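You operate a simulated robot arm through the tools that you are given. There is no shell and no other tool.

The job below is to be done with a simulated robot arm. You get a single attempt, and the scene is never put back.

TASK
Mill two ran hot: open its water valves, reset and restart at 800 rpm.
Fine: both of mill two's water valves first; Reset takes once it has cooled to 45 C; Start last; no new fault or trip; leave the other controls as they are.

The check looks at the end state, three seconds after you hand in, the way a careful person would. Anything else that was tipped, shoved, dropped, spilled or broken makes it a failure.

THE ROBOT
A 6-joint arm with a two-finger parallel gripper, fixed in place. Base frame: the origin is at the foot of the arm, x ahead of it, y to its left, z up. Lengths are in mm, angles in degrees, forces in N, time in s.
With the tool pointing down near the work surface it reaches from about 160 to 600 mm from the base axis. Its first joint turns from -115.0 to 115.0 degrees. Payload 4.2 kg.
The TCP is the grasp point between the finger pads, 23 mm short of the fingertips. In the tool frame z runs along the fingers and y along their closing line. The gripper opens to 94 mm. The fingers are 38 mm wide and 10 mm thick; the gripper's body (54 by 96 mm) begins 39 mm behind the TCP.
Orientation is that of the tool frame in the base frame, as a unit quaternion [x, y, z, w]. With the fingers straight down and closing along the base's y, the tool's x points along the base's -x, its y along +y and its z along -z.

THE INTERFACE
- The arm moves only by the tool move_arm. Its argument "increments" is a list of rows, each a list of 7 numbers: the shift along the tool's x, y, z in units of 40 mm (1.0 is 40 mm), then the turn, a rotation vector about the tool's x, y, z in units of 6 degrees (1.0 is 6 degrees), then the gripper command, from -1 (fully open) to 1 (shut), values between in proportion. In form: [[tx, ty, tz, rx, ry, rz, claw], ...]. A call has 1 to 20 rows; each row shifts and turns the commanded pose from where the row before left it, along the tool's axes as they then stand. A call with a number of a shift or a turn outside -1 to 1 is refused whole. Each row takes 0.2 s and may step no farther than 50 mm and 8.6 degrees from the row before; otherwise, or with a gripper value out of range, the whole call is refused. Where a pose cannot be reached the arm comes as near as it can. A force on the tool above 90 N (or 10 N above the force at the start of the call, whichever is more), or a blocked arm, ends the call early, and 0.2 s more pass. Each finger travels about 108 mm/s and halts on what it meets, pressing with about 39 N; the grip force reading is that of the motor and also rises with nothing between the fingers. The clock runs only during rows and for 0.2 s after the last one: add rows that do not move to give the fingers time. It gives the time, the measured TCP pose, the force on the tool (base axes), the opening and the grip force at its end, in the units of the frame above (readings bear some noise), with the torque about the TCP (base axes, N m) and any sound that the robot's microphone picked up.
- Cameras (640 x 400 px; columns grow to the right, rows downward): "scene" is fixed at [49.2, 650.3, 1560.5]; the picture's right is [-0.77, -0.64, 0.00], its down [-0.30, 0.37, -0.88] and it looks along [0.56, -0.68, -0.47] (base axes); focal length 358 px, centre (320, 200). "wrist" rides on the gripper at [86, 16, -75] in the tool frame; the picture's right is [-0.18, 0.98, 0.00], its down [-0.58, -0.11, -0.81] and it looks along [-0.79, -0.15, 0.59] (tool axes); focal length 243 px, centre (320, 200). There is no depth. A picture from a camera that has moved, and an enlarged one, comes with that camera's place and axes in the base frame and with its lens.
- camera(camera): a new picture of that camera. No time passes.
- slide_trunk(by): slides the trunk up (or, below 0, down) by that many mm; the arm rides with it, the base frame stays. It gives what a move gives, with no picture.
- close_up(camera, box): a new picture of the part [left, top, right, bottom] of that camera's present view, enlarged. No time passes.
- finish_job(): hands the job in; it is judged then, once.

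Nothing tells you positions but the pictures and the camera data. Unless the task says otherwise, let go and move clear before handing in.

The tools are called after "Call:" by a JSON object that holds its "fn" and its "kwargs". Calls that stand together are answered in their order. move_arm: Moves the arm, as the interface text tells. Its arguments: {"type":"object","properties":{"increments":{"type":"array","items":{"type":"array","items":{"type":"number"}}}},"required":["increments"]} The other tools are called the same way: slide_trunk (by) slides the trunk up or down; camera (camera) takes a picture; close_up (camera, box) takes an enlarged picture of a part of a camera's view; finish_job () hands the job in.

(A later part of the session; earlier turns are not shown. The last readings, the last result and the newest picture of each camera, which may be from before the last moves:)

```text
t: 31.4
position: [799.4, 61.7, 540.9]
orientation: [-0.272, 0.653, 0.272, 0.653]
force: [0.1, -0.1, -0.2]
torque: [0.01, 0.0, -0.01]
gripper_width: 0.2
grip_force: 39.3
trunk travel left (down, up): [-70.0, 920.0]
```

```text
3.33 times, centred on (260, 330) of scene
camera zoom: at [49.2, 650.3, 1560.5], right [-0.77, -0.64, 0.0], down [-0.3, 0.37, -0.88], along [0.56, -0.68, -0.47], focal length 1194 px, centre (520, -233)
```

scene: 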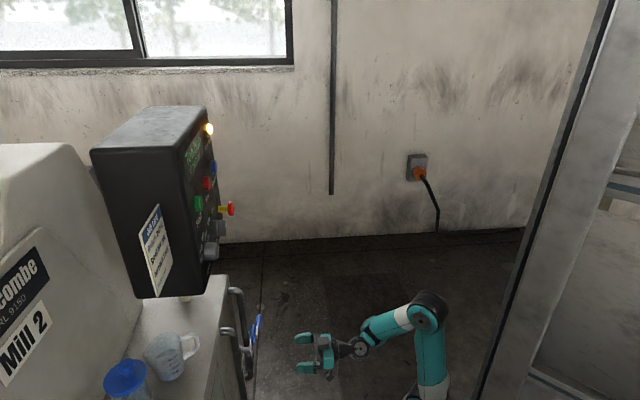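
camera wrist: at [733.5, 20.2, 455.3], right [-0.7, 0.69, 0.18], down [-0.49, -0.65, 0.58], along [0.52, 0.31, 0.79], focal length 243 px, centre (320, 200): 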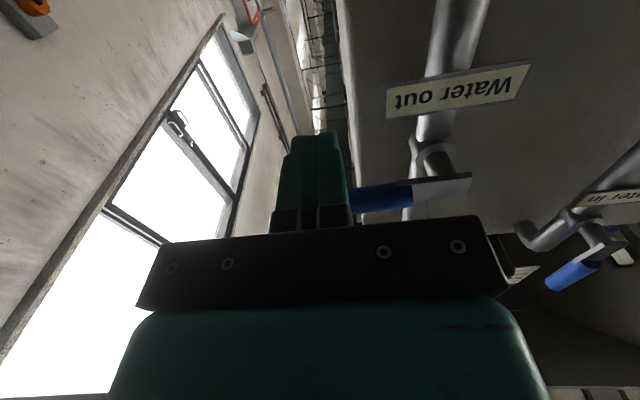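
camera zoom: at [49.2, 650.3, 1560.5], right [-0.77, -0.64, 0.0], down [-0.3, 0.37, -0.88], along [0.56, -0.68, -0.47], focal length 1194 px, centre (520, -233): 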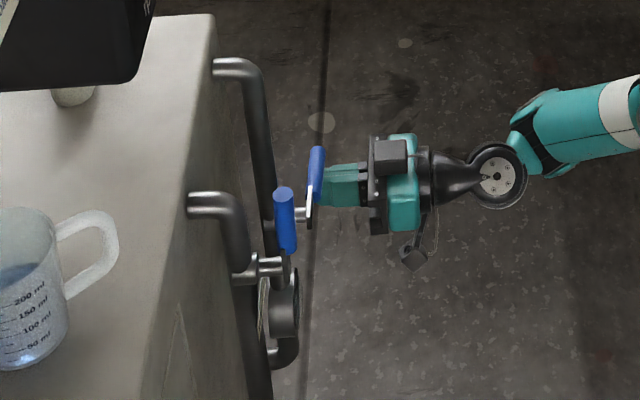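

Call:
{"fn": "move_arm", "kwargs": {"increments": [[-0.2, 0, 0, 0, 0, 0, 1], [-0.15, 0, 0, 0, 0, 0, 1], [-0.1, 0, 0, 0, 0, 0, 1], [-0.1, 0, 0, 0, 0, 0, 1], [0, 0, 0, 0, 0, 0, 1]]}}

Call:
{"fn": "move_arm", "kwargs": {"increments": [[-0.1, 0, 0, 0, 0, 0, 1], [-0.1, 0, 0, 0, 0, 0, 1], [0, 0, 0, 0, 0, 0, 1]]}}

Call:
{"fn": "close_up", "kwargs": {"camera": "scene", "box": [220, 270, 300, 350]}}

Call:
{"fn": "camera", "kwargs": {"camera": "wrist"}}

```text
t: 32.6
position: [797.5, 62.1, 565.6]
orientation: [-0.271, 0.653, 0.271, 0.653]
force: [0.8, 0.4, -0.5]
torque: [-0.04, 0.01, -0.01]
gripper_width: 0.0
grip_force: 38.9
trunk travel left (down, up): [-70.0, 920.0]
```

```text
t: 33.4
position: [797.9, 62.4, 572.6]
orientation: [-0.271, 0.653, 0.27, 0.653]
force: [0.4, 1.2, -0.6]
torque: [-0.03, 0.02, 0.04]
gripper_width: 0.0
grip_force: 38.3
trunk travel left (down, up): [-70.0, 920.0]
```

```text
5.00 times, centred on (260, 310) of scene
camera zoom: at [49.2, 650.3, 1560.5], right [-0.77, -0.64, 0.0], down [-0.3, 0.37, -0.88], along [0.56, -0.68, -0.47], focal length 1792 px, centre (620, -350)
```

zoom: 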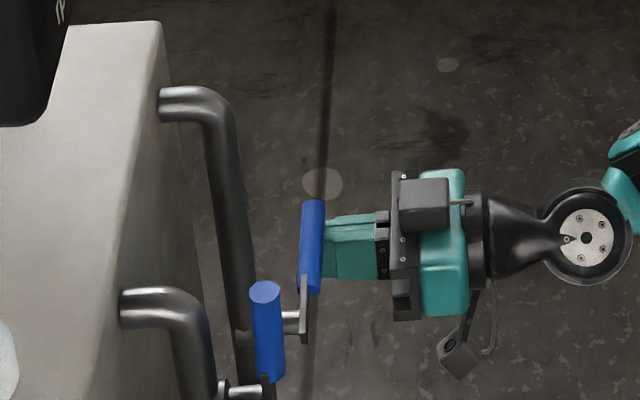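

```text
taken
camera wrist: at [733.0, 20.1, 486.7], right [-0.7, 0.69, 0.18], down [-0.49, -0.65, 0.58], along [0.52, 0.31, 0.79], focal length 243 px, centre (320, 200)
```

wrist: 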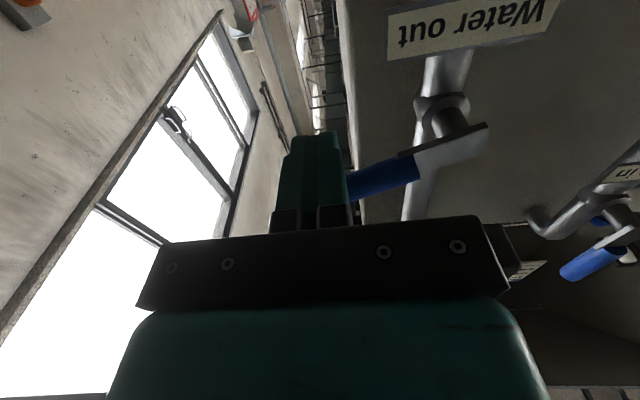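

"Water out" also turns up freely. I'll follow the arc through to vertical in two parts.

Call:
{"fn": "move_arm", "kwargs": {"increments": [[-0.145, 0.042, 0, 0, 0, 0, 1], [-0.145, 0.042, 0, 0, 0, 0, 1], [-0.18, 0.098, 0, 0, 0, 0, 1], [-0.18, 0.098, 0, 0, 0, 0, 1], [-0.15, 0.14, 0, 0, 0, 0, 1], [-0.15, 0.14, 0, 0, 0, 0, 1], [0, 0, 0, 0, 0, 0, 1]]}}

Call:
{"fn": "move_arm", "kwargs": {"increments": [[-0.11, 0.175, 0, 0, 0, 0, 1], [-0.11, 0.175, 0, 0, 0, 0, 1], [-0.06, 0.195, 0, 0, 0, 0, 1], [-0.06, 0.175, 0, 0, 0, 0, 1], [0, 0, 0, 0, 0, 0, 1]]}}

Call:
{"fn": "camera", "kwargs": {"camera": "wrist"}}

Call:
{"fn": "close_up", "kwargs": {"camera": "scene", "box": [220, 270, 300, 350]}}

```text
t: 35.0
position: [783.0, 78.1, 609.7]
orientation: [-0.272, 0.653, 0.272, 0.652]
force: [0.5, -1.6, 0.2]
torque: [0.02, -0.01, 0.0]
gripper_width: 0.0
grip_force: 38.8
trunk travel left (down, up): [-70.0, 920.0]
```

```text
t: 36.2
position: [760.7, 99.3, 622.8]
orientation: [-0.272, 0.653, 0.272, 0.652]
force: [0.5, 0.5, 0.2]
torque: [0.04, 0.01, 0.02]
gripper_width: 0.1
grip_force: 38.8
trunk travel left (down, up): [-70.0, 920.0]
```

```text
taken
camera wrist: at [697.2, 58.0, 537.6], right [-0.7, 0.69, 0.18], down [-0.49, -0.65, 0.58], along [0.52, 0.32, 0.79], focal length 243 px, centre (320, 200)
```

wrist: 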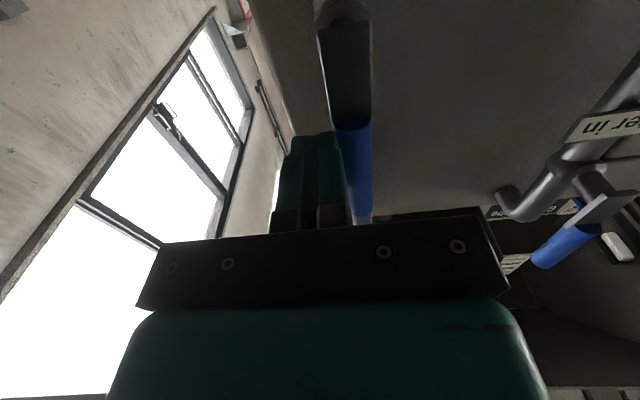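

```text
5.00 times, centred on (260, 310) of scene
camera zoom: at [49.2, 650.3, 1560.5], right [-0.77, -0.64, 0.0], down [-0.3, 0.37, -0.88], along [0.56, -0.68, -0.47], focal length 1792 px, centre (620, -350)
```

zoom: 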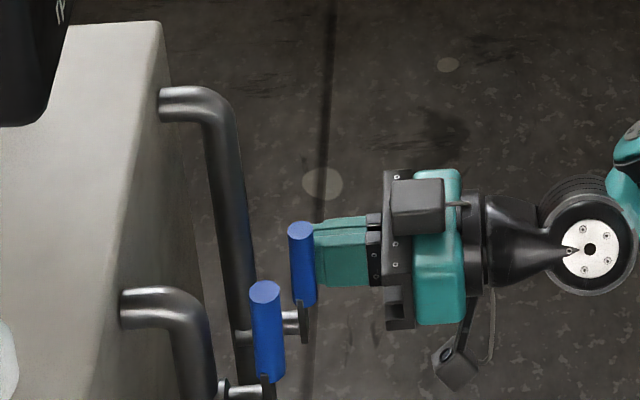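

Nearly vertical with no stop felt yet. I'll nudge further left in small steps until I feel the stop.

Call:
{"fn": "move_arm", "kwargs": {"increments": [[0, 0.05, 0, 0, 0, 0, 1], [0, 0.05, 0, 0, 0, 0, 1], [0, 0, 0, 0, 0, 0, 1]]}}

Call:
{"fn": "move_arm", "kwargs": {"increments": [[0, 0.05, 0, 0, 0, 0, 1], [0, 0, 0, 0, 0, 0, 1]]}}

Call:
{"fn": "camera", "kwargs": {"camera": "wrist"}}

```text
t: 37.0
position: [759.9, 100.3, 623.6]
orientation: [-0.269, 0.654, 0.268, 0.654]
force: [24.2, -9.4, 5.0]
torque: [0.02, -0.14, -0.42]
gripper_width: 0.3
grip_force: 39.1
trunk travel left (down, up): [-70.0, 920.0]
```

```text
t: 37.6
position: [760.2, 100.4, 624.0]
orientation: [-0.269, 0.653, 0.267, 0.656]
force: [37.0, -18.2, 14.0]
torque: [0.06, -0.3, -0.71]
gripper_width: 0.1
grip_force: 39.0
trunk travel left (down, up): [-70.0, 920.0]
```

```text
taken
camera wrist: at [695.6, 58.9, 537.0], right [-0.69, 0.7, 0.18], down [-0.5, -0.64, 0.58], along [0.52, 0.31, 0.79], focal length 243 px, centre (320, 200)
```

wrist: 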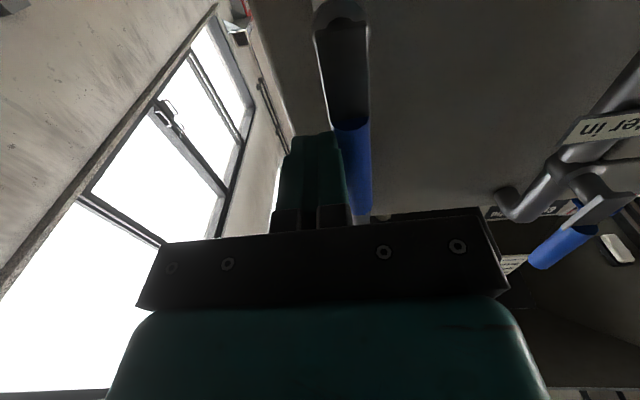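

The "Water out" handle is against its open stop too. I back off and retreat, then check both handles.

Call:
{"fn": "move_arm", "kwargs": {"increments": [[0, -0.2, 0, 0, 0, 0, 1], [0, 0, -0.5, 0, 0, 0, 1], [0, 0, -1.0, 0, 0, 0, 1], [0, 0, -1.0, 0, 0, 0, 1], [0, 0.7, -0.5, 0, 0, 0, 1], [0, 0.7, 0, 0, 0, 0, 1], [0, 0.7, 0, 0, 0, 0, 1], [0, 0, 0, 0, 0, 0, 1]]}}

Call:
{"fn": "camera", "kwargs": {"camera": "wrist"}}

Call:
{"fn": "close_up", "kwargs": {"camera": "scene", "box": [200, 270, 320, 390]}}

Call:
{"fn": "close_up", "kwargs": {"camera": "scene", "box": [80, 90, 260, 310]}}

```text
t: 39.4
position: [621.7, 71.8, 621.3]
orientation: [-0.27, 0.654, 0.27, 0.653]
force: [-0.5, -0.3, -0.4]
torque: [0.0, 0.0, -0.03]
gripper_width: 0.2
grip_force: 39.0
trunk travel left (down, up): [-70.0, 920.0]
```

```text
taken
camera wrist: at [555.7, 30.1, 536.1], right [-0.7, 0.69, 0.18], down [-0.49, -0.65, 0.58], along [0.52, 0.31, 0.79], focal length 243 px, centre (320, 200)
```

wrist: 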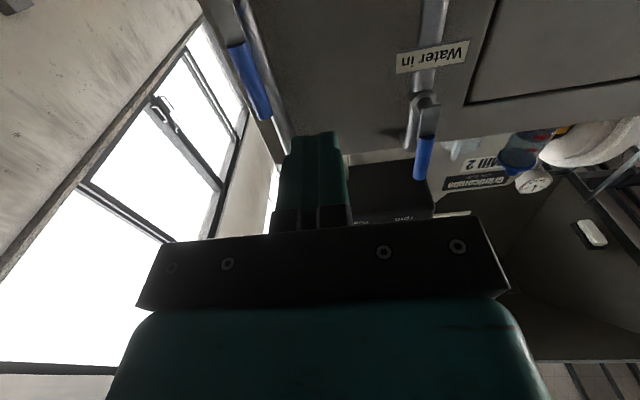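

```text
3.33 times, centred on (260, 330) of scene
camera zoom: at [49.2, 650.3, 1560.5], right [-0.77, -0.64, 0.0], down [-0.3, 0.37, -0.88], along [0.56, -0.68, -0.47], focal length 1194 px, centre (520, -233)
```

zoom: 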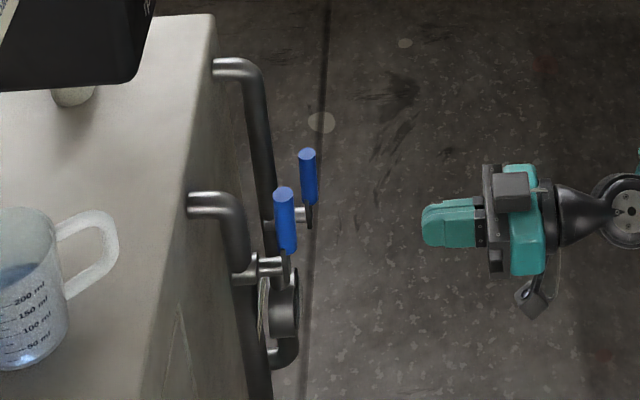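

```text
1.82 times, centred on (170, 200) of scene
camera zoom: at [49.2, 650.3, 1560.5], right [-0.77, -0.64, 0.0], down [-0.3, 0.37, -0.88], along [0.56, -0.68, -0.47], focal length 652 px, centre (593, 200)
```

zoom: 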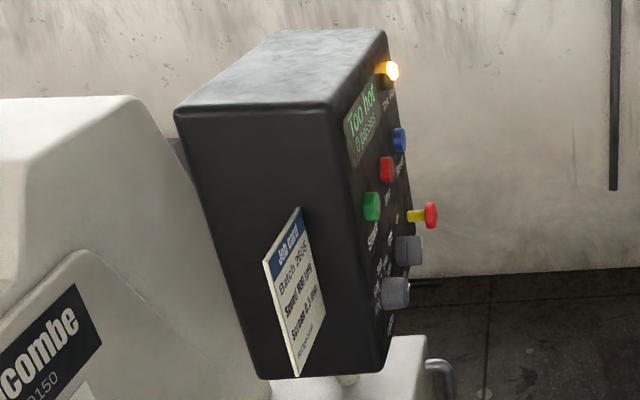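

Both water valves are now fully open and vertical, aligned with their pipes. Next I raise the trunk to panel height, staying ~150 mm in front of the panel, to turn the rpm knob from 1200 to 800 while the mill cools.

Call:
{"fn": "slide_trunk", "kwargs": {"by": 350}}

Call:
{"fn": "camera", "kwargs": {"camera": "wrist"}}

Call:
{"fn": "camera", "kwargs": {"camera": "scene"}}

```text
t: 42.8
position: [620.2, 70.7, 970.8]
orientation: [-0.27, 0.654, 0.27, 0.653]
force: [0.5, 0.3, -0.4]
torque: [0.0, -0.02, 0.02]
gripper_width: 0.0
grip_force: 38.7
trunk travel left (down, up): [-420.0, 570.0]
```

```text
taken
camera wrist: at [556.1, 30.0, 886.1], right [-0.7, 0.69, 0.18], down [-0.49, -0.65, 0.58], along [0.52, 0.31, 0.79], focal length 243 px, centre (320, 200)
```

wrist: 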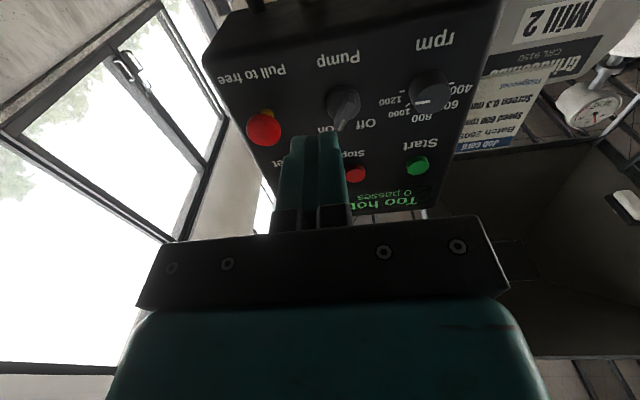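

```text
taken
```

scene: 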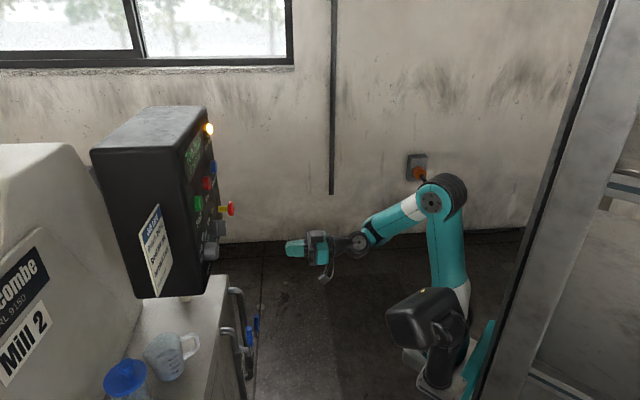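

Call:
{"fn": "close_up", "kwargs": {"camera": "wrist", "box": [360, 20, 480, 200]}}

Call:
{"fn": "close_up", "kwargs": {"camera": "wrist", "box": [530, 60, 640, 150]}}

Call:
{"fn": "close_up", "kwargs": {"camera": "wrist", "box": [200, 40, 500, 220]}}

```text
2.22 times, centred on (420, 110) of wrist
camera zoom: at [556.1, 30.0, 886.1], right [-0.7, 0.69, 0.18], down [-0.49, -0.65, 0.58], along [0.52, 0.31, 0.79], focal length 539 px, centre (98, 400)
```

zoom: 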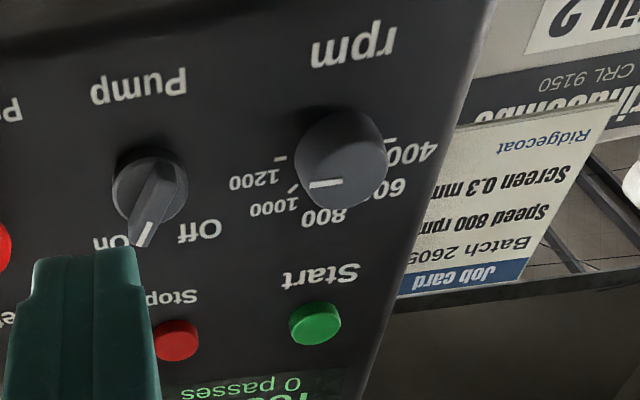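

```text
4.44 times, centred on (585, 105) of wrist
camera zoom: at [556.1, 30.0, 886.1], right [-0.7, 0.69, 0.18], down [-0.49, -0.65, 0.58], along [0.52, 0.31, 0.79], focal length 1078 px, centre (-858, 622)
```

zoom: 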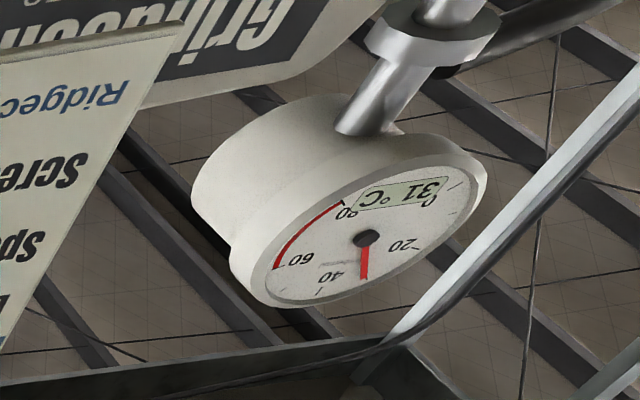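

```text
2.13 times, centred on (350, 130) of wrist
camera zoom: at [556.1, 30.0, 886.1], right [-0.7, 0.69, 0.18], down [-0.49, -0.65, 0.58], along [0.52, 0.31, 0.79], focal length 518 px, centre (256, 349)
```

zoom: 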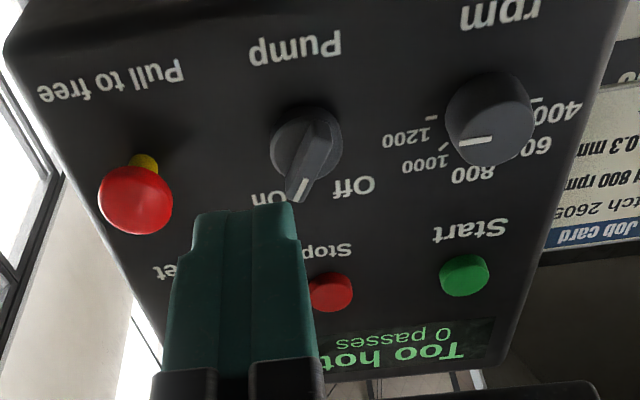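

The gauge now reads 31 °C, so it has cooled below 45. The rpm pointer is at 1200. I'll align the open gripper with the rpm knob (about d=663 mm ahead, z≈1058) and open the fingers to ~60 mm.

Call:
{"fn": "slide_trunk", "kwargs": {"by": 87}}

Call:
{"fn": "move_arm", "kwargs": {"increments": [[0, 0.7, 0, 0, 0, 0, -0.28], [0, 0.7, 0, 0, 0, 0, -0.28], [0, 0.7, 0.1, 0, 0, 0, -0.28], [0, 0.72, 0.3, 0, 0, 0, -0.28], [0, 0, 0.6, 0, 0, 0, -0.28], [0, 0, 0, 0, 0, 0, -0.28]]}}

Call:
{"fn": "camera", "kwargs": {"camera": "wrist"}}

Call:
{"fn": "camera", "kwargs": {"camera": "scene"}}

```text
t: 44.1
position: [619.9, 71.1, 1057.6]
orientation: [-0.271, 0.653, 0.271, 0.653]
force: [0.2, 0.2, 0.3]
torque: [-0.01, -0.02, -0.03]
gripper_width: 0.1
grip_force: 38.1
trunk travel left (down, up): [-507.0, 483.0]
```

```text
t: 45.5
position: [568.7, 181.6, 1059.7]
orientation: [-0.272, 0.654, 0.272, 0.652]
force: [0.6, -0.5, -0.2]
torque: [-0.03, -0.02, 0.01]
gripper_width: 60.3
grip_force: 0.0
trunk travel left (down, up): [-507.0, 483.0]
```

```text
taken
camera wrist: at [505.1, 140.9, 973.9], right [-0.7, 0.69, 0.18], down [-0.49, -0.65, 0.58], along [0.52, 0.31, 0.79], focal length 243 px, centre (320, 200)
```

wrist: 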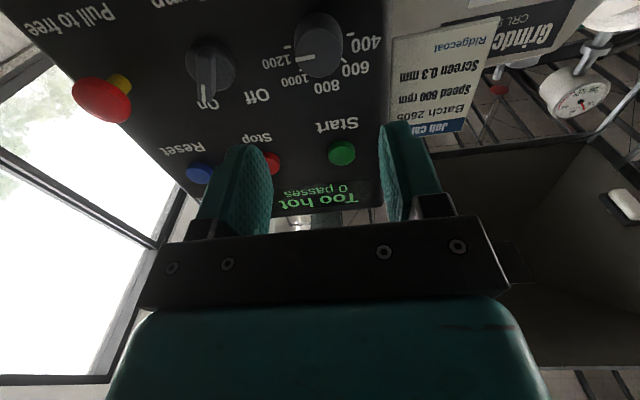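

```text
taken
```

scene: 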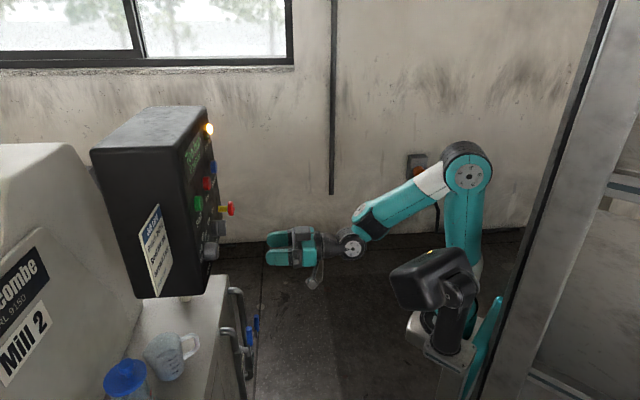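

Call:
{"fn": "move_arm", "kwargs": {"increments": [[0, -0.05, 0.5, 0, 0, 0, -0.28], [0, 0, 0.6, 0, 0, 0, -0.28], [0, 0, 0.6, 0, 0, 0, -0.28], [0, 0, 0.55, 0, 0, 0, -0.28], [0, 0, 0, 0, 0, 0, -0.28]]}}

Call:
{"fn": "camera", "kwargs": {"camera": "wrist"}}

Call:
{"fn": "close_up", "kwargs": {"camera": "scene", "box": [140, 140, 300, 300]}}

```text
t: 46.7
position: [635.1, 241.5, 1057.6]
orientation: [-0.271, 0.654, 0.27, 0.652]
force: [-0.1, 0.3, 0.1]
torque: [0.0, -0.01, 0.0]
gripper_width: 60.3
grip_force: 0.0
trunk travel left (down, up): [-507.0, 483.0]
```

```text
taken
camera wrist: at [570.5, 200.3, 971.9], right [-0.7, 0.69, 0.18], down [-0.49, -0.65, 0.58], along [0.52, 0.31, 0.79], focal length 243 px, centre (320, 200)
```

wrist: 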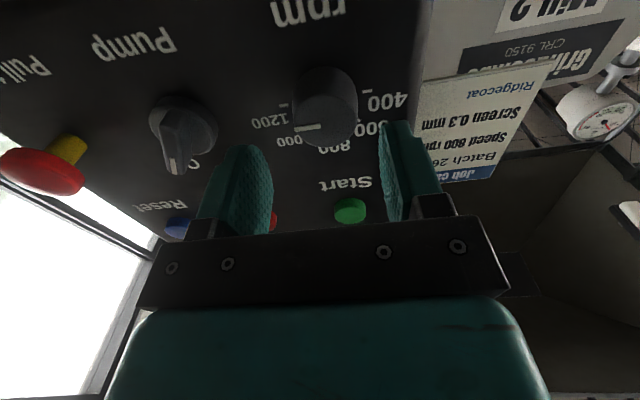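

```text
2.50 times, centred on (220, 220) of scene
camera zoom: at [49.2, 650.3, 1560.5], right [-0.77, -0.64, 0.0], down [-0.3, 0.37, -0.88], along [0.56, -0.68, -0.47], focal length 896 px, centre (570, 150)
```

zoom: 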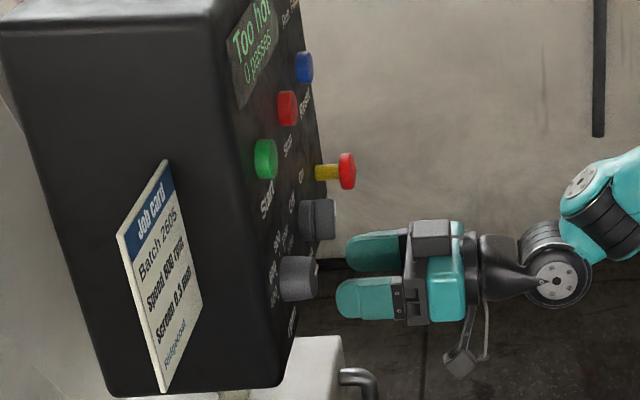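

The knob is centred between the open fingers. I'll move forward so the fingers straddle it, then close on it.

Call:
{"fn": "move_arm", "kwargs": {"increments": [[0, 0.07, 0.25, 0, 0, 0, -0.28], [0, 0, 0.25, 0, 0, 0, -0.28], [0, 0, 0.25, 0, 0, 0, -0.28], [0, 0, 0.2, 0, 0, 0, -0.28], [0, 0, 0, 0, 0, 0, -0.28]]}}

Call:
{"fn": "camera", "kwargs": {"camera": "wrist"}}

Call:
{"fn": "close_up", "kwargs": {"camera": "scene", "box": [140, 140, 300, 300]}}

```text
t: 47.9
position: [658.1, 271.6, 1058.7]
orientation: [-0.271, 0.653, 0.271, 0.653]
force: [0.5, 0.6, -0.3]
torque: [-0.03, 0.01, 0.0]
gripper_width: 60.5
grip_force: 0.0
trunk travel left (down, up): [-507.0, 483.0]
```

```text
taken
camera wrist: at [593.7, 229.4, 972.4], right [-0.7, 0.69, 0.18], down [-0.49, -0.65, 0.58], along [0.52, 0.31, 0.79], focal length 243 px, centre (320, 200)
```

wrist: 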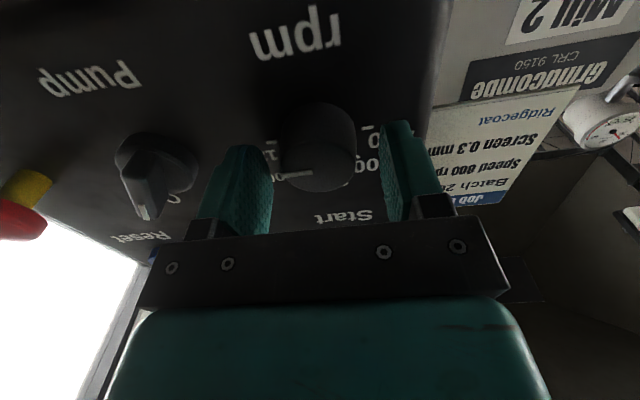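

```text
2.50 times, centred on (220, 220) of scene
camera zoom: at [49.2, 650.3, 1560.5], right [-0.77, -0.64, 0.0], down [-0.3, 0.37, -0.88], along [0.56, -0.68, -0.47], focal length 896 px, centre (570, 150)
```

zoom: 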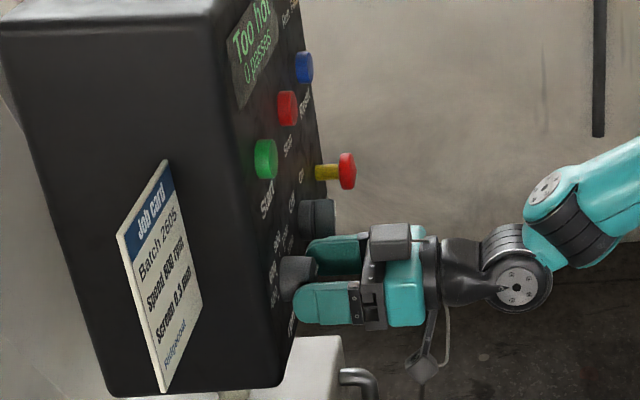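

Call:
{"fn": "move_arm", "kwargs": {"increments": [[0, 0, 0, 0, 0, 0, 0], [0, 0, 0, 0, 0, 0, 0.2], [0, 0, 0, 0, 0, 0, 0.4], [0, 0, 0, 0, 0, 0, 0.4]]}}

Call:
{"fn": "camera", "kwargs": {"camera": "wrist"}}

```text
t: 48.9
position: [659.0, 270.6, 1058.7]
orientation: [-0.271, 0.653, 0.271, 0.653]
force: [7.3, -3.2, 1.0]
torque: [-0.1, 0.09, -0.35]
gripper_width: 38.7
grip_force: 45.3
trunk travel left (down, up): [-507.0, 483.0]
```

```text
taken
camera wrist: at [594.5, 228.6, 972.3], right [-0.69, 0.7, 0.18], down [-0.49, -0.65, 0.58], along [0.52, 0.31, 0.79], focal length 243 px, centre (320, 200)
```

wrist: 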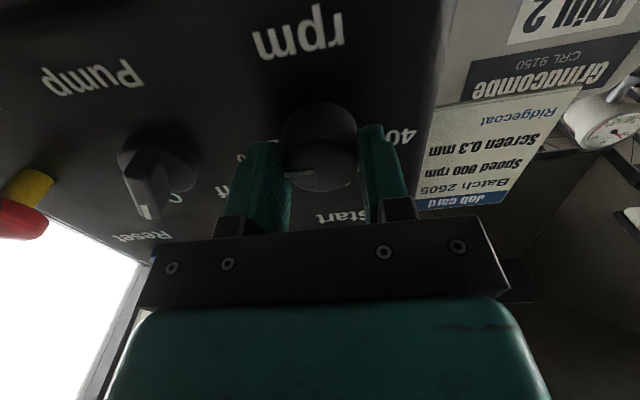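

The knob is gripped (38.7 mm wide). I'll roll the tool counter-clockwise 45° first and check that the pointer follows.

Call:
{"fn": "move_arm", "kwargs": {"increments": [[0, -0.03, 0, 0, 0, -1, 0.4], [0, 0, 0, 0, 0, -1, 0.4], [0, 0, 0, 0, 0, -1, 0.4], [0, 0, 0, 0, 0, -1, 0.4], [0, 0, 0, 0, 0, -1, 0.4], [0, 0, 0, 0, 0, -1, 0.4], [0, 0, 0, 0, 0, -1, 0.4], [0, 0, 0, 0, 0, -0.5, 0.4], [0, 0, 0, 0, 0, 0, 0.4]]}}

Call:
{"fn": "camera", "kwargs": {"camera": "wrist"}}

Call:
{"fn": "close_up", "kwargs": {"camera": "scene", "box": [140, 140, 300, 300]}}

```text
t: 50.9
position: [660.5, 268.1, 1058.0]
orientation: [-0.501, 0.5, -0.001, 0.707]
force: [0.8, -15.4, 0.5]
torque: [0.09, -0.05, -0.66]
gripper_width: 38.5
grip_force: 44.9
trunk travel left (down, up): [-507.0, 483.0]
```

```text
taken
camera wrist: at [642.1, 181.0, 986.8], right [-0.58, 0.58, -0.57], down [-0.81, -0.33, 0.49], along [0.1, 0.74, 0.66], focal length 243 px, centre (320, 200)
```

wrist: 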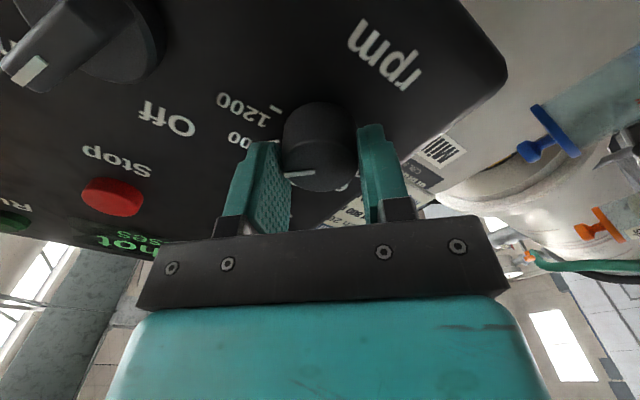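

```text
2.50 times, centred on (220, 220) of scene
camera zoom: at [49.2, 650.3, 1560.5], right [-0.77, -0.64, 0.0], down [-0.3, 0.37, -0.88], along [0.56, -0.68, -0.47], focal length 896 px, centre (570, 150)
```

zoom: 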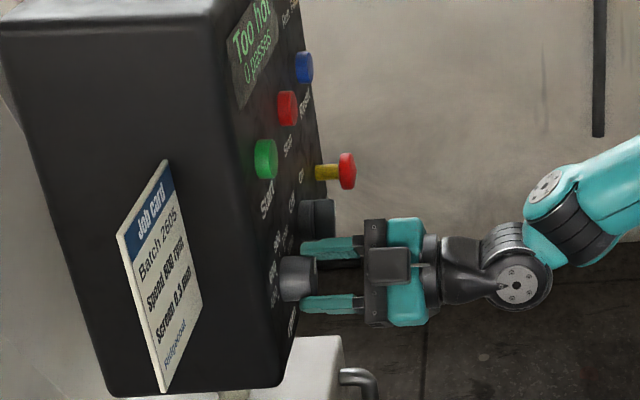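

The pointer follows the gripper. I'll complete the other 45° with a tiny centering correction.

Call:
{"fn": "move_arm", "kwargs": {"increments": [[0.03, -0.03, 0, 0, 0, -1, 0.4], [0, 0, 0, 0, 0, -1, 0.4], [0, 0, 0, 0, 0, -1, 0.4], [0, 0, 0, 0, 0, -1, 0.4], [0, 0, 0, 0, 0, -1, 0.4], [0, 0, 0, 0, 0, -1, 0.4], [0, 0, 0, 0, 0, -1, 0.4], [0, 0, 0, 0, 0, -0.5, 0.4], [0, 0, 0, 0, 0, 0, 0.4]]}}

Call:
{"fn": "camera", "kwargs": {"camera": "wrist"}}

Call:
{"fn": "close_up", "kwargs": {"camera": "wrist", "box": [200, 60, 420, 210]}}

```text
t: 52.9
position: [660.6, 268.5, 1059.3]
orientation: [-0.652, 0.27, -0.271, 0.655]
force: [-2.5, -6.4, 12.7]
torque: [0.16, -0.11, 0.96]
gripper_width: 38.5
grip_force: 45.5
trunk travel left (down, up): [-507.0, 483.0]
```

```text
taken
camera wrist: at [668.8, 154.8, 1044.2], right [-0.13, 0.13, -0.98], down [-0.98, -0.16, 0.11], along [-0.14, 0.98, 0.15], focal length 243 px, centre (320, 200)
```

wrist: 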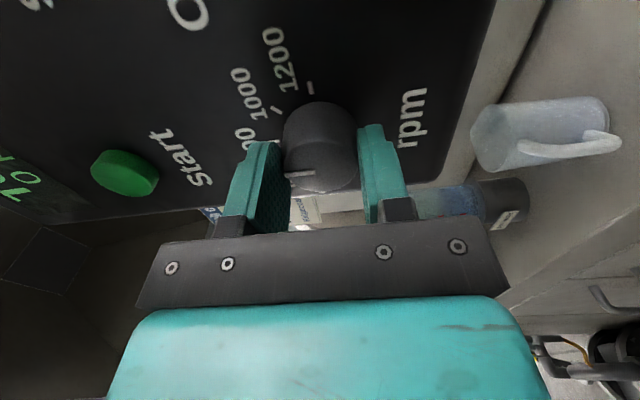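

```text
2.67 times, centred on (310, 135) of wrist
camera zoom: at [668.8, 154.8, 1044.2], right [-0.13, 0.13, -0.98], down [-0.98, -0.16, 0.11], along [-0.14, 0.98, 0.15], focal length 647 px, centre (347, 373)
```

zoom: 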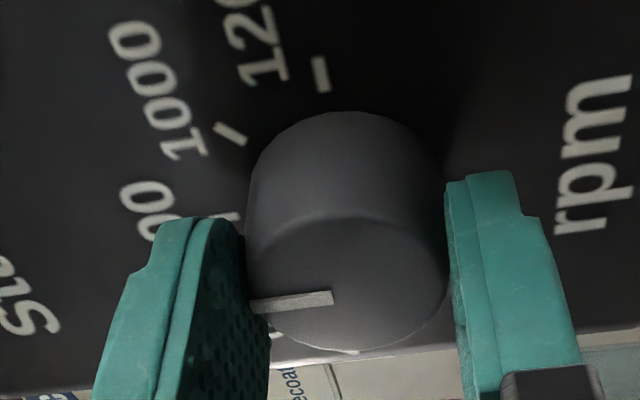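

The pointer now computes as vertical, straight up at 800. I'll release the knob and back straight out, then verify.

Call:
{"fn": "move_arm", "kwargs": {"increments": [[0, 0, 0, 0, 0, 0, 0.0], [0, 0, 0, 0, 0, 0, -0.28], [0, 0, 0, 0, 0, 0, -0.28], [0, 0, -0.4, 0, 0, 0, -0.28], [0, 0, -0.8, 0, 0, 0, -0.28], [0, 0, -0.8, 0, 0, 0, -0.28], [0, 0, -0.8, 0, 0, 0, -0.28], [0, 0, 0, 0, 0, 0, -0.28]]}}

Call:
{"fn": "camera", "kwargs": {"camera": "wrist"}}

Call:
{"fn": "close_up", "kwargs": {"camera": "wrist", "box": [200, 0, 420, 150]}}

```text
t: 54.7
position: [581.1, 189.0, 1058.8]
orientation: [0.654, -0.27, 0.27, -0.653]
force: [0.4, -0.2, 0.6]
torque: [-0.01, 0.02, 0.01]
gripper_width: 60.4
grip_force: 0.1
trunk travel left (down, up): [-507.0, 483.0]
```

```text
taken
camera wrist: at [589.7, 74.6, 1043.1], right [-0.13, 0.13, -0.98], down [-0.98, -0.16, 0.11], along [-0.14, 0.98, 0.15], focal length 243 px, centre (320, 200)
```

wrist: 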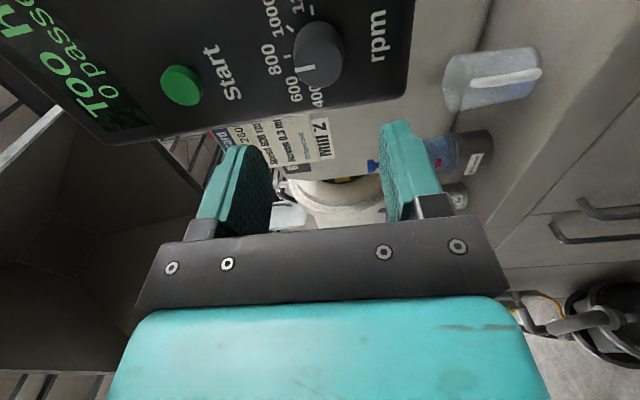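

```text
2.67 times, centred on (310, 75) of wrist
camera zoom: at [589.7, 74.6, 1043.1], right [-0.13, 0.13, -0.98], down [-0.98, -0.16, 0.11], along [-0.14, 0.98, 0.15], focal length 647 px, centre (347, 533)
```

zoom: 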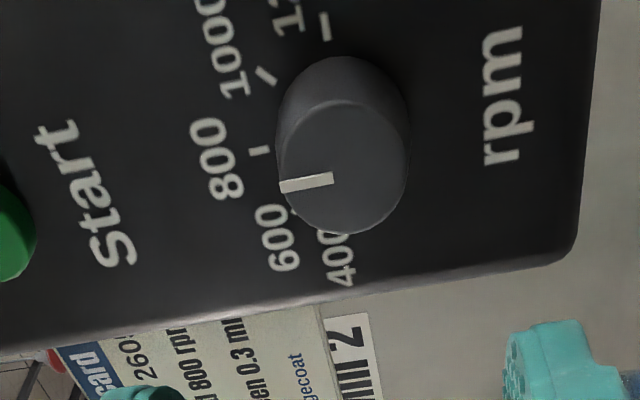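

Call:
{"fn": "close_up", "kwargs": {"camera": "wrist", "box": [280, 0, 370, 60]}}

Call:
{"fn": "close_up", "kwargs": {"camera": "wrist", "box": [280, 30, 370, 90]}}

```text
6.67 times, centred on (325, 30) of wrist
camera zoom: at [589.7, 74.6, 1043.1], right [-0.13, 0.13, -0.98], down [-0.98, -0.16, 0.11], along [-0.14, 0.98, 0.15], focal length 1618 px, centre (287, 1333)
```

zoom: 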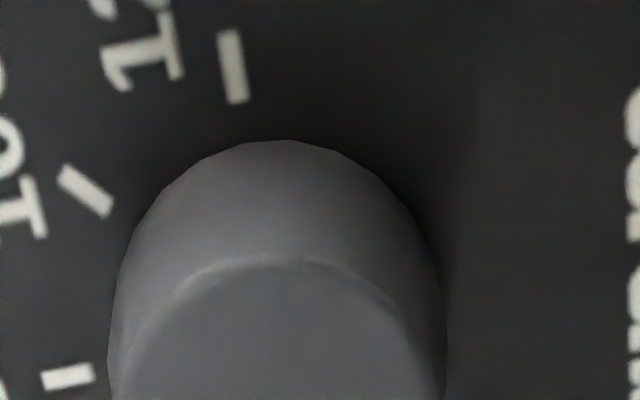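

```text
6.67 times, centred on (325, 60) of wrist
camera zoom: at [589.7, 74.6, 1043.1], right [-0.13, 0.13, -0.98], down [-0.98, -0.16, 0.11], along [-0.14, 0.98, 0.15], focal length 1618 px, centre (287, 1133)
```

zoom: 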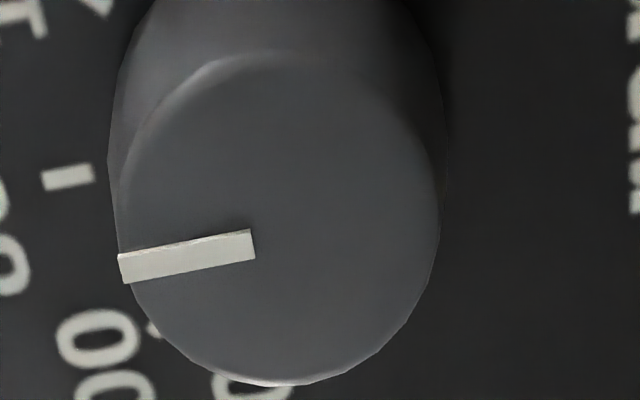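

The pointer sits right at the 800 tick (within about a degree). Now I close the fingers, raise to button height, and shift right to face the Reset button, staying about 100 mm clear of the E-stop and panel.

Call:
{"fn": "slide_trunk", "kwargs": {"by": 130}}

Call:
{"fn": "move_arm", "kwargs": {"increments": [[0, 0, 0, 0, 0, 0, 1], [0.8, 0, 0, 0, 0, 0, 1], [0.8, 0, 0, 0, 0, 0, 1], [0.8, 0, 0, 0, 0, 0, 1], [0.8, 0, 0, 0, 0, 0, 1], [0.8, 0, 0, 0, 0, 0, 1], [0.8, 0, 0, 0, 0, 0, 1], [0, 0, 0, 0, 0, 0, 1]]}}

Call:
{"fn": "camera", "kwargs": {"camera": "wrist"}}

Call:
{"fn": "camera", "kwargs": {"camera": "scene"}}

```text
t: 56.2
position: [580.9, 189.2, 1188.7]
orientation: [0.654, -0.27, 0.269, -0.653]
force: [0.2, -0.8, -0.5]
torque: [0.0, 0.05, 0.01]
gripper_width: 60.2
grip_force: 0.1
trunk travel left (down, up): [-637.0, 353.0]
```

```text
t: 58.0
position: [716.7, 53.4, 1190.7]
orientation: [0.654, -0.271, 0.27, -0.653]
force: [0.0, 1.0, -0.7]
torque: [0.01, 0.02, 0.03]
gripper_width: 0.0
grip_force: 38.9
trunk travel left (down, up): [-637.0, 353.0]
```

```text
taken
camera wrist: at [726.0, -60.0, 1174.9], right [-0.13, 0.13, -0.98], down [-0.98, -0.16, 0.11], along [-0.14, 0.98, 0.15], focal length 243 px, centre (320, 200)
```

wrist: 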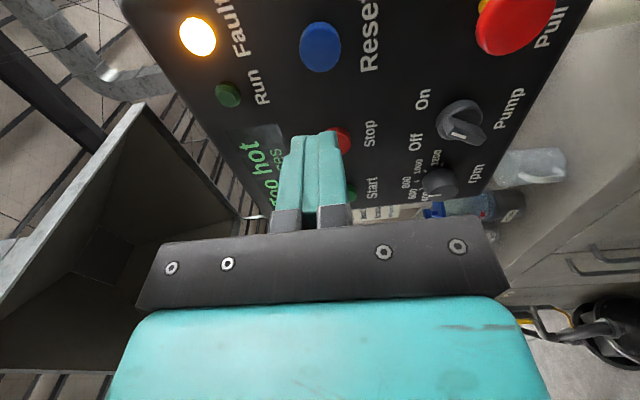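

```text
taken
```

scene: 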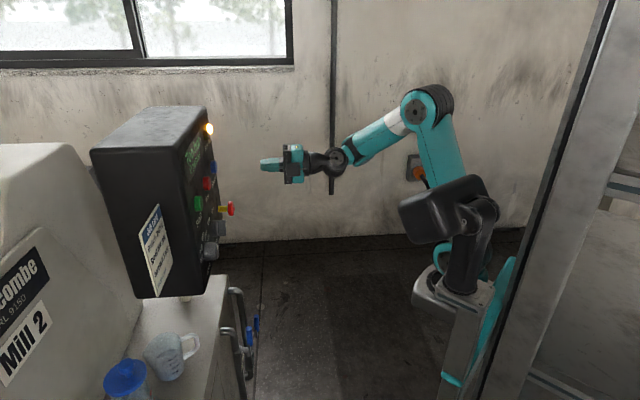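

The peg is aligned with the blue Reset button (computed at u≈-472, z≈1191). I'll approach to ~15 mm from it.

Call:
{"fn": "move_arm", "kwargs": {"increments": [[0.06, 0, 0.7, 0, 0, 0, 1], [0, 0, 0.8, 0, 0, 0, 1], [0, 0, 0.7, 0, 0, 0, 1], [0, 0, 0.4, 0, 0, 0, 1], [0, 0, 0, 0, 0, 0, 1]]}}

Call:
{"fn": "camera", "kwargs": {"camera": "wrist"}}

Call:
{"fn": "close_up", "kwargs": {"camera": "scene", "box": [160, 110, 290, 240]}}

```text
t: 59.2
position: [792.4, 127.4, 1189.5]
orientation: [0.654, -0.271, 0.27, -0.653]
force: [-0.1, 0.2, -0.7]
torque: [0.02, -0.01, 0.04]
gripper_width: 0.0
grip_force: 39.0
trunk travel left (down, up): [-637.0, 353.0]
```

```text
taken
camera wrist: at [801.5, 12.7, 1173.6], right [-0.13, 0.13, -0.98], down [-0.98, -0.16, 0.11], along [-0.14, 0.98, 0.15], focal length 243 px, centre (320, 200)
```

wrist: 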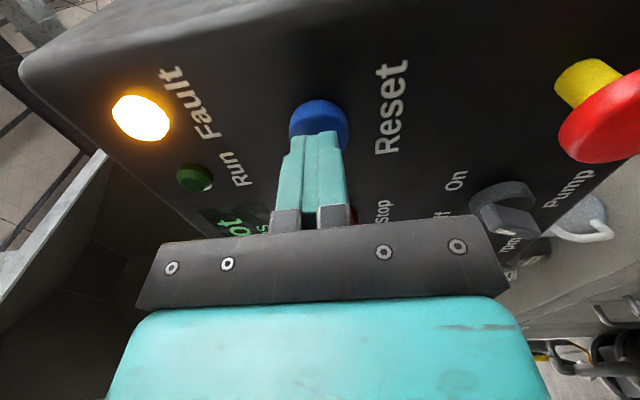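

```text
3.08 times, centred on (225, 175) of scene
camera zoom: at [49.2, 650.3, 1560.5], right [-0.77, -0.64, 0.0], down [-0.3, 0.37, -0.88], along [0.56, -0.68, -0.47], focal length 1102 px, centre (612, 277)
```

zoom: 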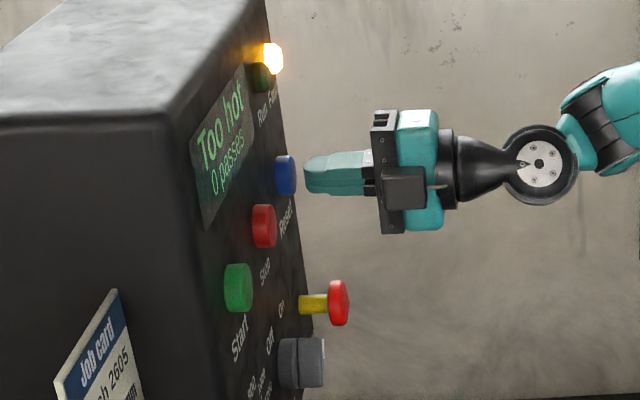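

The peg is about 9 mm from Reset. I'll press in small steps and watch for the force/click.

Call:
{"fn": "move_arm", "kwargs": {"increments": [[0, 0, 0.15, 0, 0, 0, 1], [0, 0, 0.1, 0, 0, 0, 1], [0, 0, 0.1, 0, 0, 0, 1], [0, 0, 0, 0, 0, 0, 1]]}}

Call:
{"fn": "camera", "kwargs": {"camera": "wrist"}}

```text
t: 60.2
position: [802.6, 134.6, 1188.3]
orientation: [0.654, -0.271, 0.269, -0.653]
force: [-2.5, 0.0, 0.7]
torque: [0.0, 0.0, 0.02]
gripper_width: 0.0
grip_force: 38.9
trunk travel left (down, up): [-637.0, 353.0]
heard: click
```

```text
taken
camera wrist: at [810.5, 21.3, 1173.2], right [-0.13, 0.13, -0.98], down [-0.98, -0.16, 0.11], along [-0.14, 0.98, 0.15], focal length 243 px, centre (320, 200)
```

wrist: 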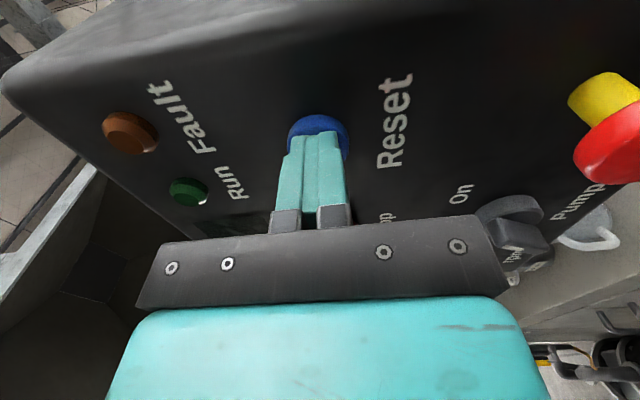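

A click, and the Fault lamp went out. I back away and shift left to the Start button, then check the display before pressing.

Call:
{"fn": "move_arm", "kwargs": {"increments": [[0, 0, -0.5, 0, 0, 0, 1], [0, 0, -0.8, 0, 0, 0, 1], [0, 0, -0.8, 0, 0, 0, 1], [-0.7, 0, -0.2, 0, 0, 0, 1], [-0.72, 0, 0, 0, 0, 0, 1], [-0.72, 0, 0, 0, 0, 0, 1], [-0.72, 0, 0, 0, 0, 0, 1], [-0.72, 0, 0, 0, 0, 0, 1], [-0.72, 0, 0, 0, 0, 0, 1], [-0.72, 0, 0, 0, 0, 0, 1], [0, 0, 0, 0, 0, 0, 1]]}}

Call:
{"fn": "camera", "kwargs": {"camera": "wrist"}}

Call:
{"fn": "close_up", "kwargs": {"camera": "scene", "box": [160, 110, 290, 240]}}

```text
t: 62.6
position: [596.2, 209.2, 1188.0]
orientation: [0.654, -0.271, 0.27, -0.653]
force: [0.7, -0.4, -0.4]
torque: [0.0, -0.01, 0.02]
gripper_width: 0.1
grip_force: 39.3
trunk travel left (down, up): [-637.0, 353.0]
```

```text
taken
camera wrist: at [604.9, 96.0, 1172.6], right [-0.13, 0.13, -0.98], down [-0.98, -0.16, 0.11], along [-0.14, 0.98, 0.15], focal length 243 px, centre (320, 200)
```

wrist: 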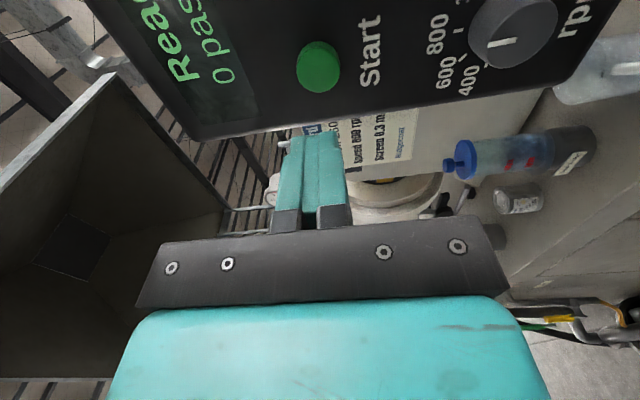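

```text
3.08 times, centred on (225, 175) of scene
camera zoom: at [49.2, 650.3, 1560.5], right [-0.77, -0.64, 0.0], down [-0.3, 0.37, -0.88], along [0.56, -0.68, -0.47], focal length 1102 px, centre (612, 277)
```

zoom: 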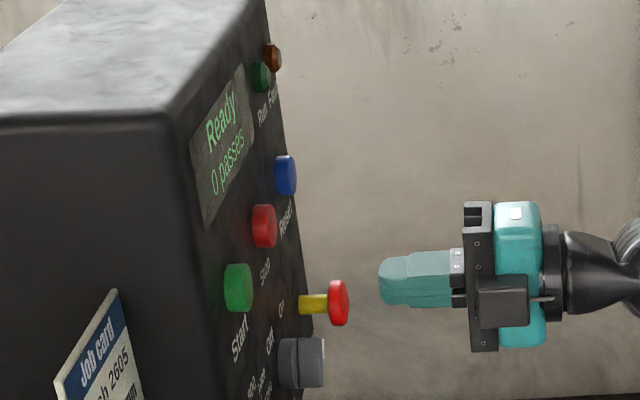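

Display says "Ready". Before starting I double-check the rpm pointer once more from this angle.

Call:
{"fn": "close_up", "kwargs": {"camera": "wrist", "box": [420, 0, 570, 100]}}

```text
4.00 times, centred on (495, 50) of wrist
camera zoom: at [604.9, 96.0, 1172.6], right [-0.13, 0.13, -0.98], down [-0.98, -0.16, 0.11], along [-0.14, 0.98, 0.15], focal length 970 px, centre (-380, 800)
```

zoom: 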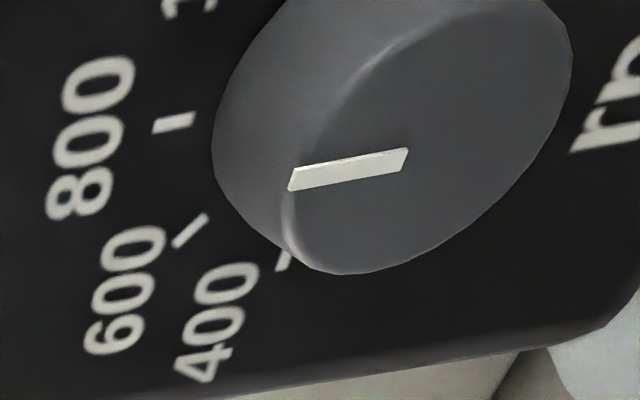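

Pointer is right at 800. Now approach the Start button.

Call:
{"fn": "move_arm", "kwargs": {"increments": [[0, -0.03, 0.7, 0, 0, 0, 1], [0, 0, 0.7, 0, 0, 0, 1], [0, 0, 0.6, 0, 0, 0, 1], [0, 0, 0, 0, 0, 0, 1]]}}

Call:
{"fn": "camera", "kwargs": {"camera": "wrist"}}

Call:
{"fn": "close_up", "kwargs": {"camera": "scene", "box": [160, 110, 290, 240]}}

```text
t: 63.6
position: [651.3, 269.1, 1189.0]
orientation: [0.654, -0.271, 0.271, -0.652]
force: [-0.9, 0.2, -1.1]
torque: [0.0, 0.02, 0.0]
gripper_width: 0.1
grip_force: 38.7
trunk travel left (down, up): [-637.0, 353.0]
```

```text
taken
camera wrist: at [658.1, 155.1, 1174.1], right [-0.13, 0.13, -0.98], down [-0.98, -0.16, 0.11], along [-0.14, 0.98, 0.15], focal length 243 px, centre (320, 200)
```

wrist: 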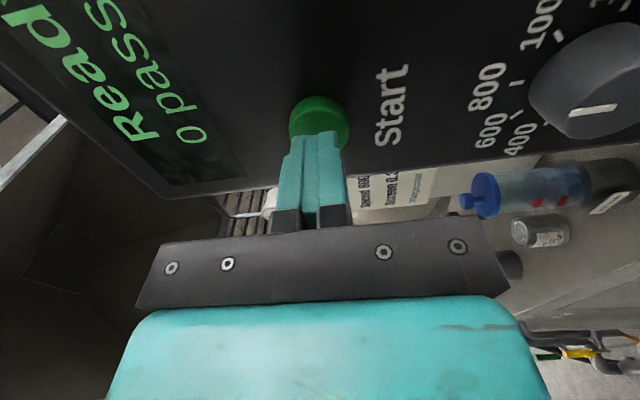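

```text
3.08 times, centred on (225, 175) of scene
camera zoom: at [49.2, 650.3, 1560.5], right [-0.77, -0.64, 0.0], down [-0.3, 0.37, -0.88], along [0.56, -0.68, -0.47], focal length 1102 px, centre (612, 277)
```

zoom: 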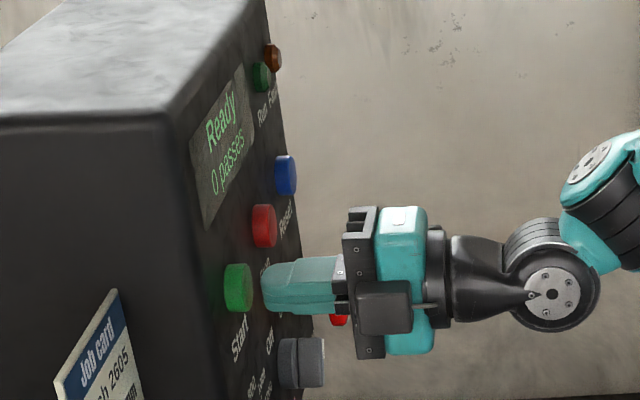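

Call:
{"fn": "move_arm", "kwargs": {"increments": [[0, 0, 0.15, 0, 0, 0, 1], [0, 0, 0.1, 0, 0, 0, 1], [0, 0, 0.1, 0, 0, 0, 1], [0, 0, 0, 0, 0, 0, 1]]}}

Call:
{"fn": "camera", "kwargs": {"camera": "wrist"}}

Call:
{"fn": "close_up", "kwargs": {"camera": "scene", "box": [160, 110, 290, 240]}}

```text
t: 64.6
position: [660.6, 277.6, 1189.6]
orientation: [0.654, -0.271, 0.269, -0.653]
force: [-4.5, -1.4, -0.7]
torque: [0.04, 0.0, 0.03]
gripper_width: 0.0
grip_force: 39.0
trunk travel left (down, up): [-637.0, 353.0]
heard: click
```

```text
taken
camera wrist: at [669.6, 164.5, 1173.8], right [-0.13, 0.13, -0.98], down [-0.98, -0.16, 0.11], along [-0.14, 0.98, 0.15], focal length 243 px, centre (320, 200)
```

wrist: 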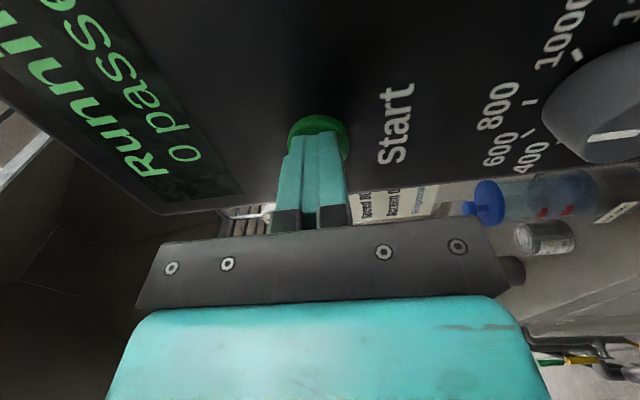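

```text
3.08 times, centred on (225, 175) of scene
camera zoom: at [49.2, 650.3, 1560.5], right [-0.77, -0.64, 0.0], down [-0.3, 0.37, -0.88], along [0.56, -0.68, -0.47], focal length 1102 px, centre (612, 277)
```

zoom: 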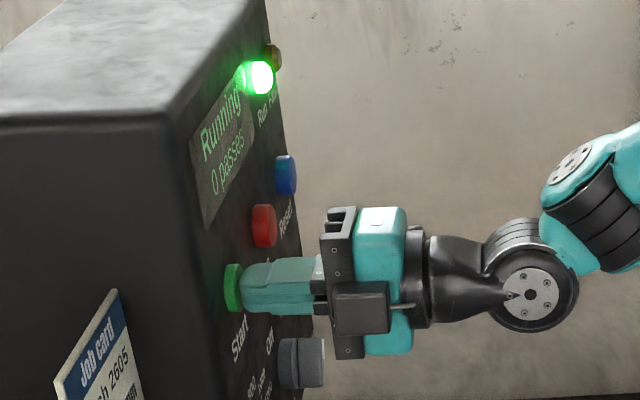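

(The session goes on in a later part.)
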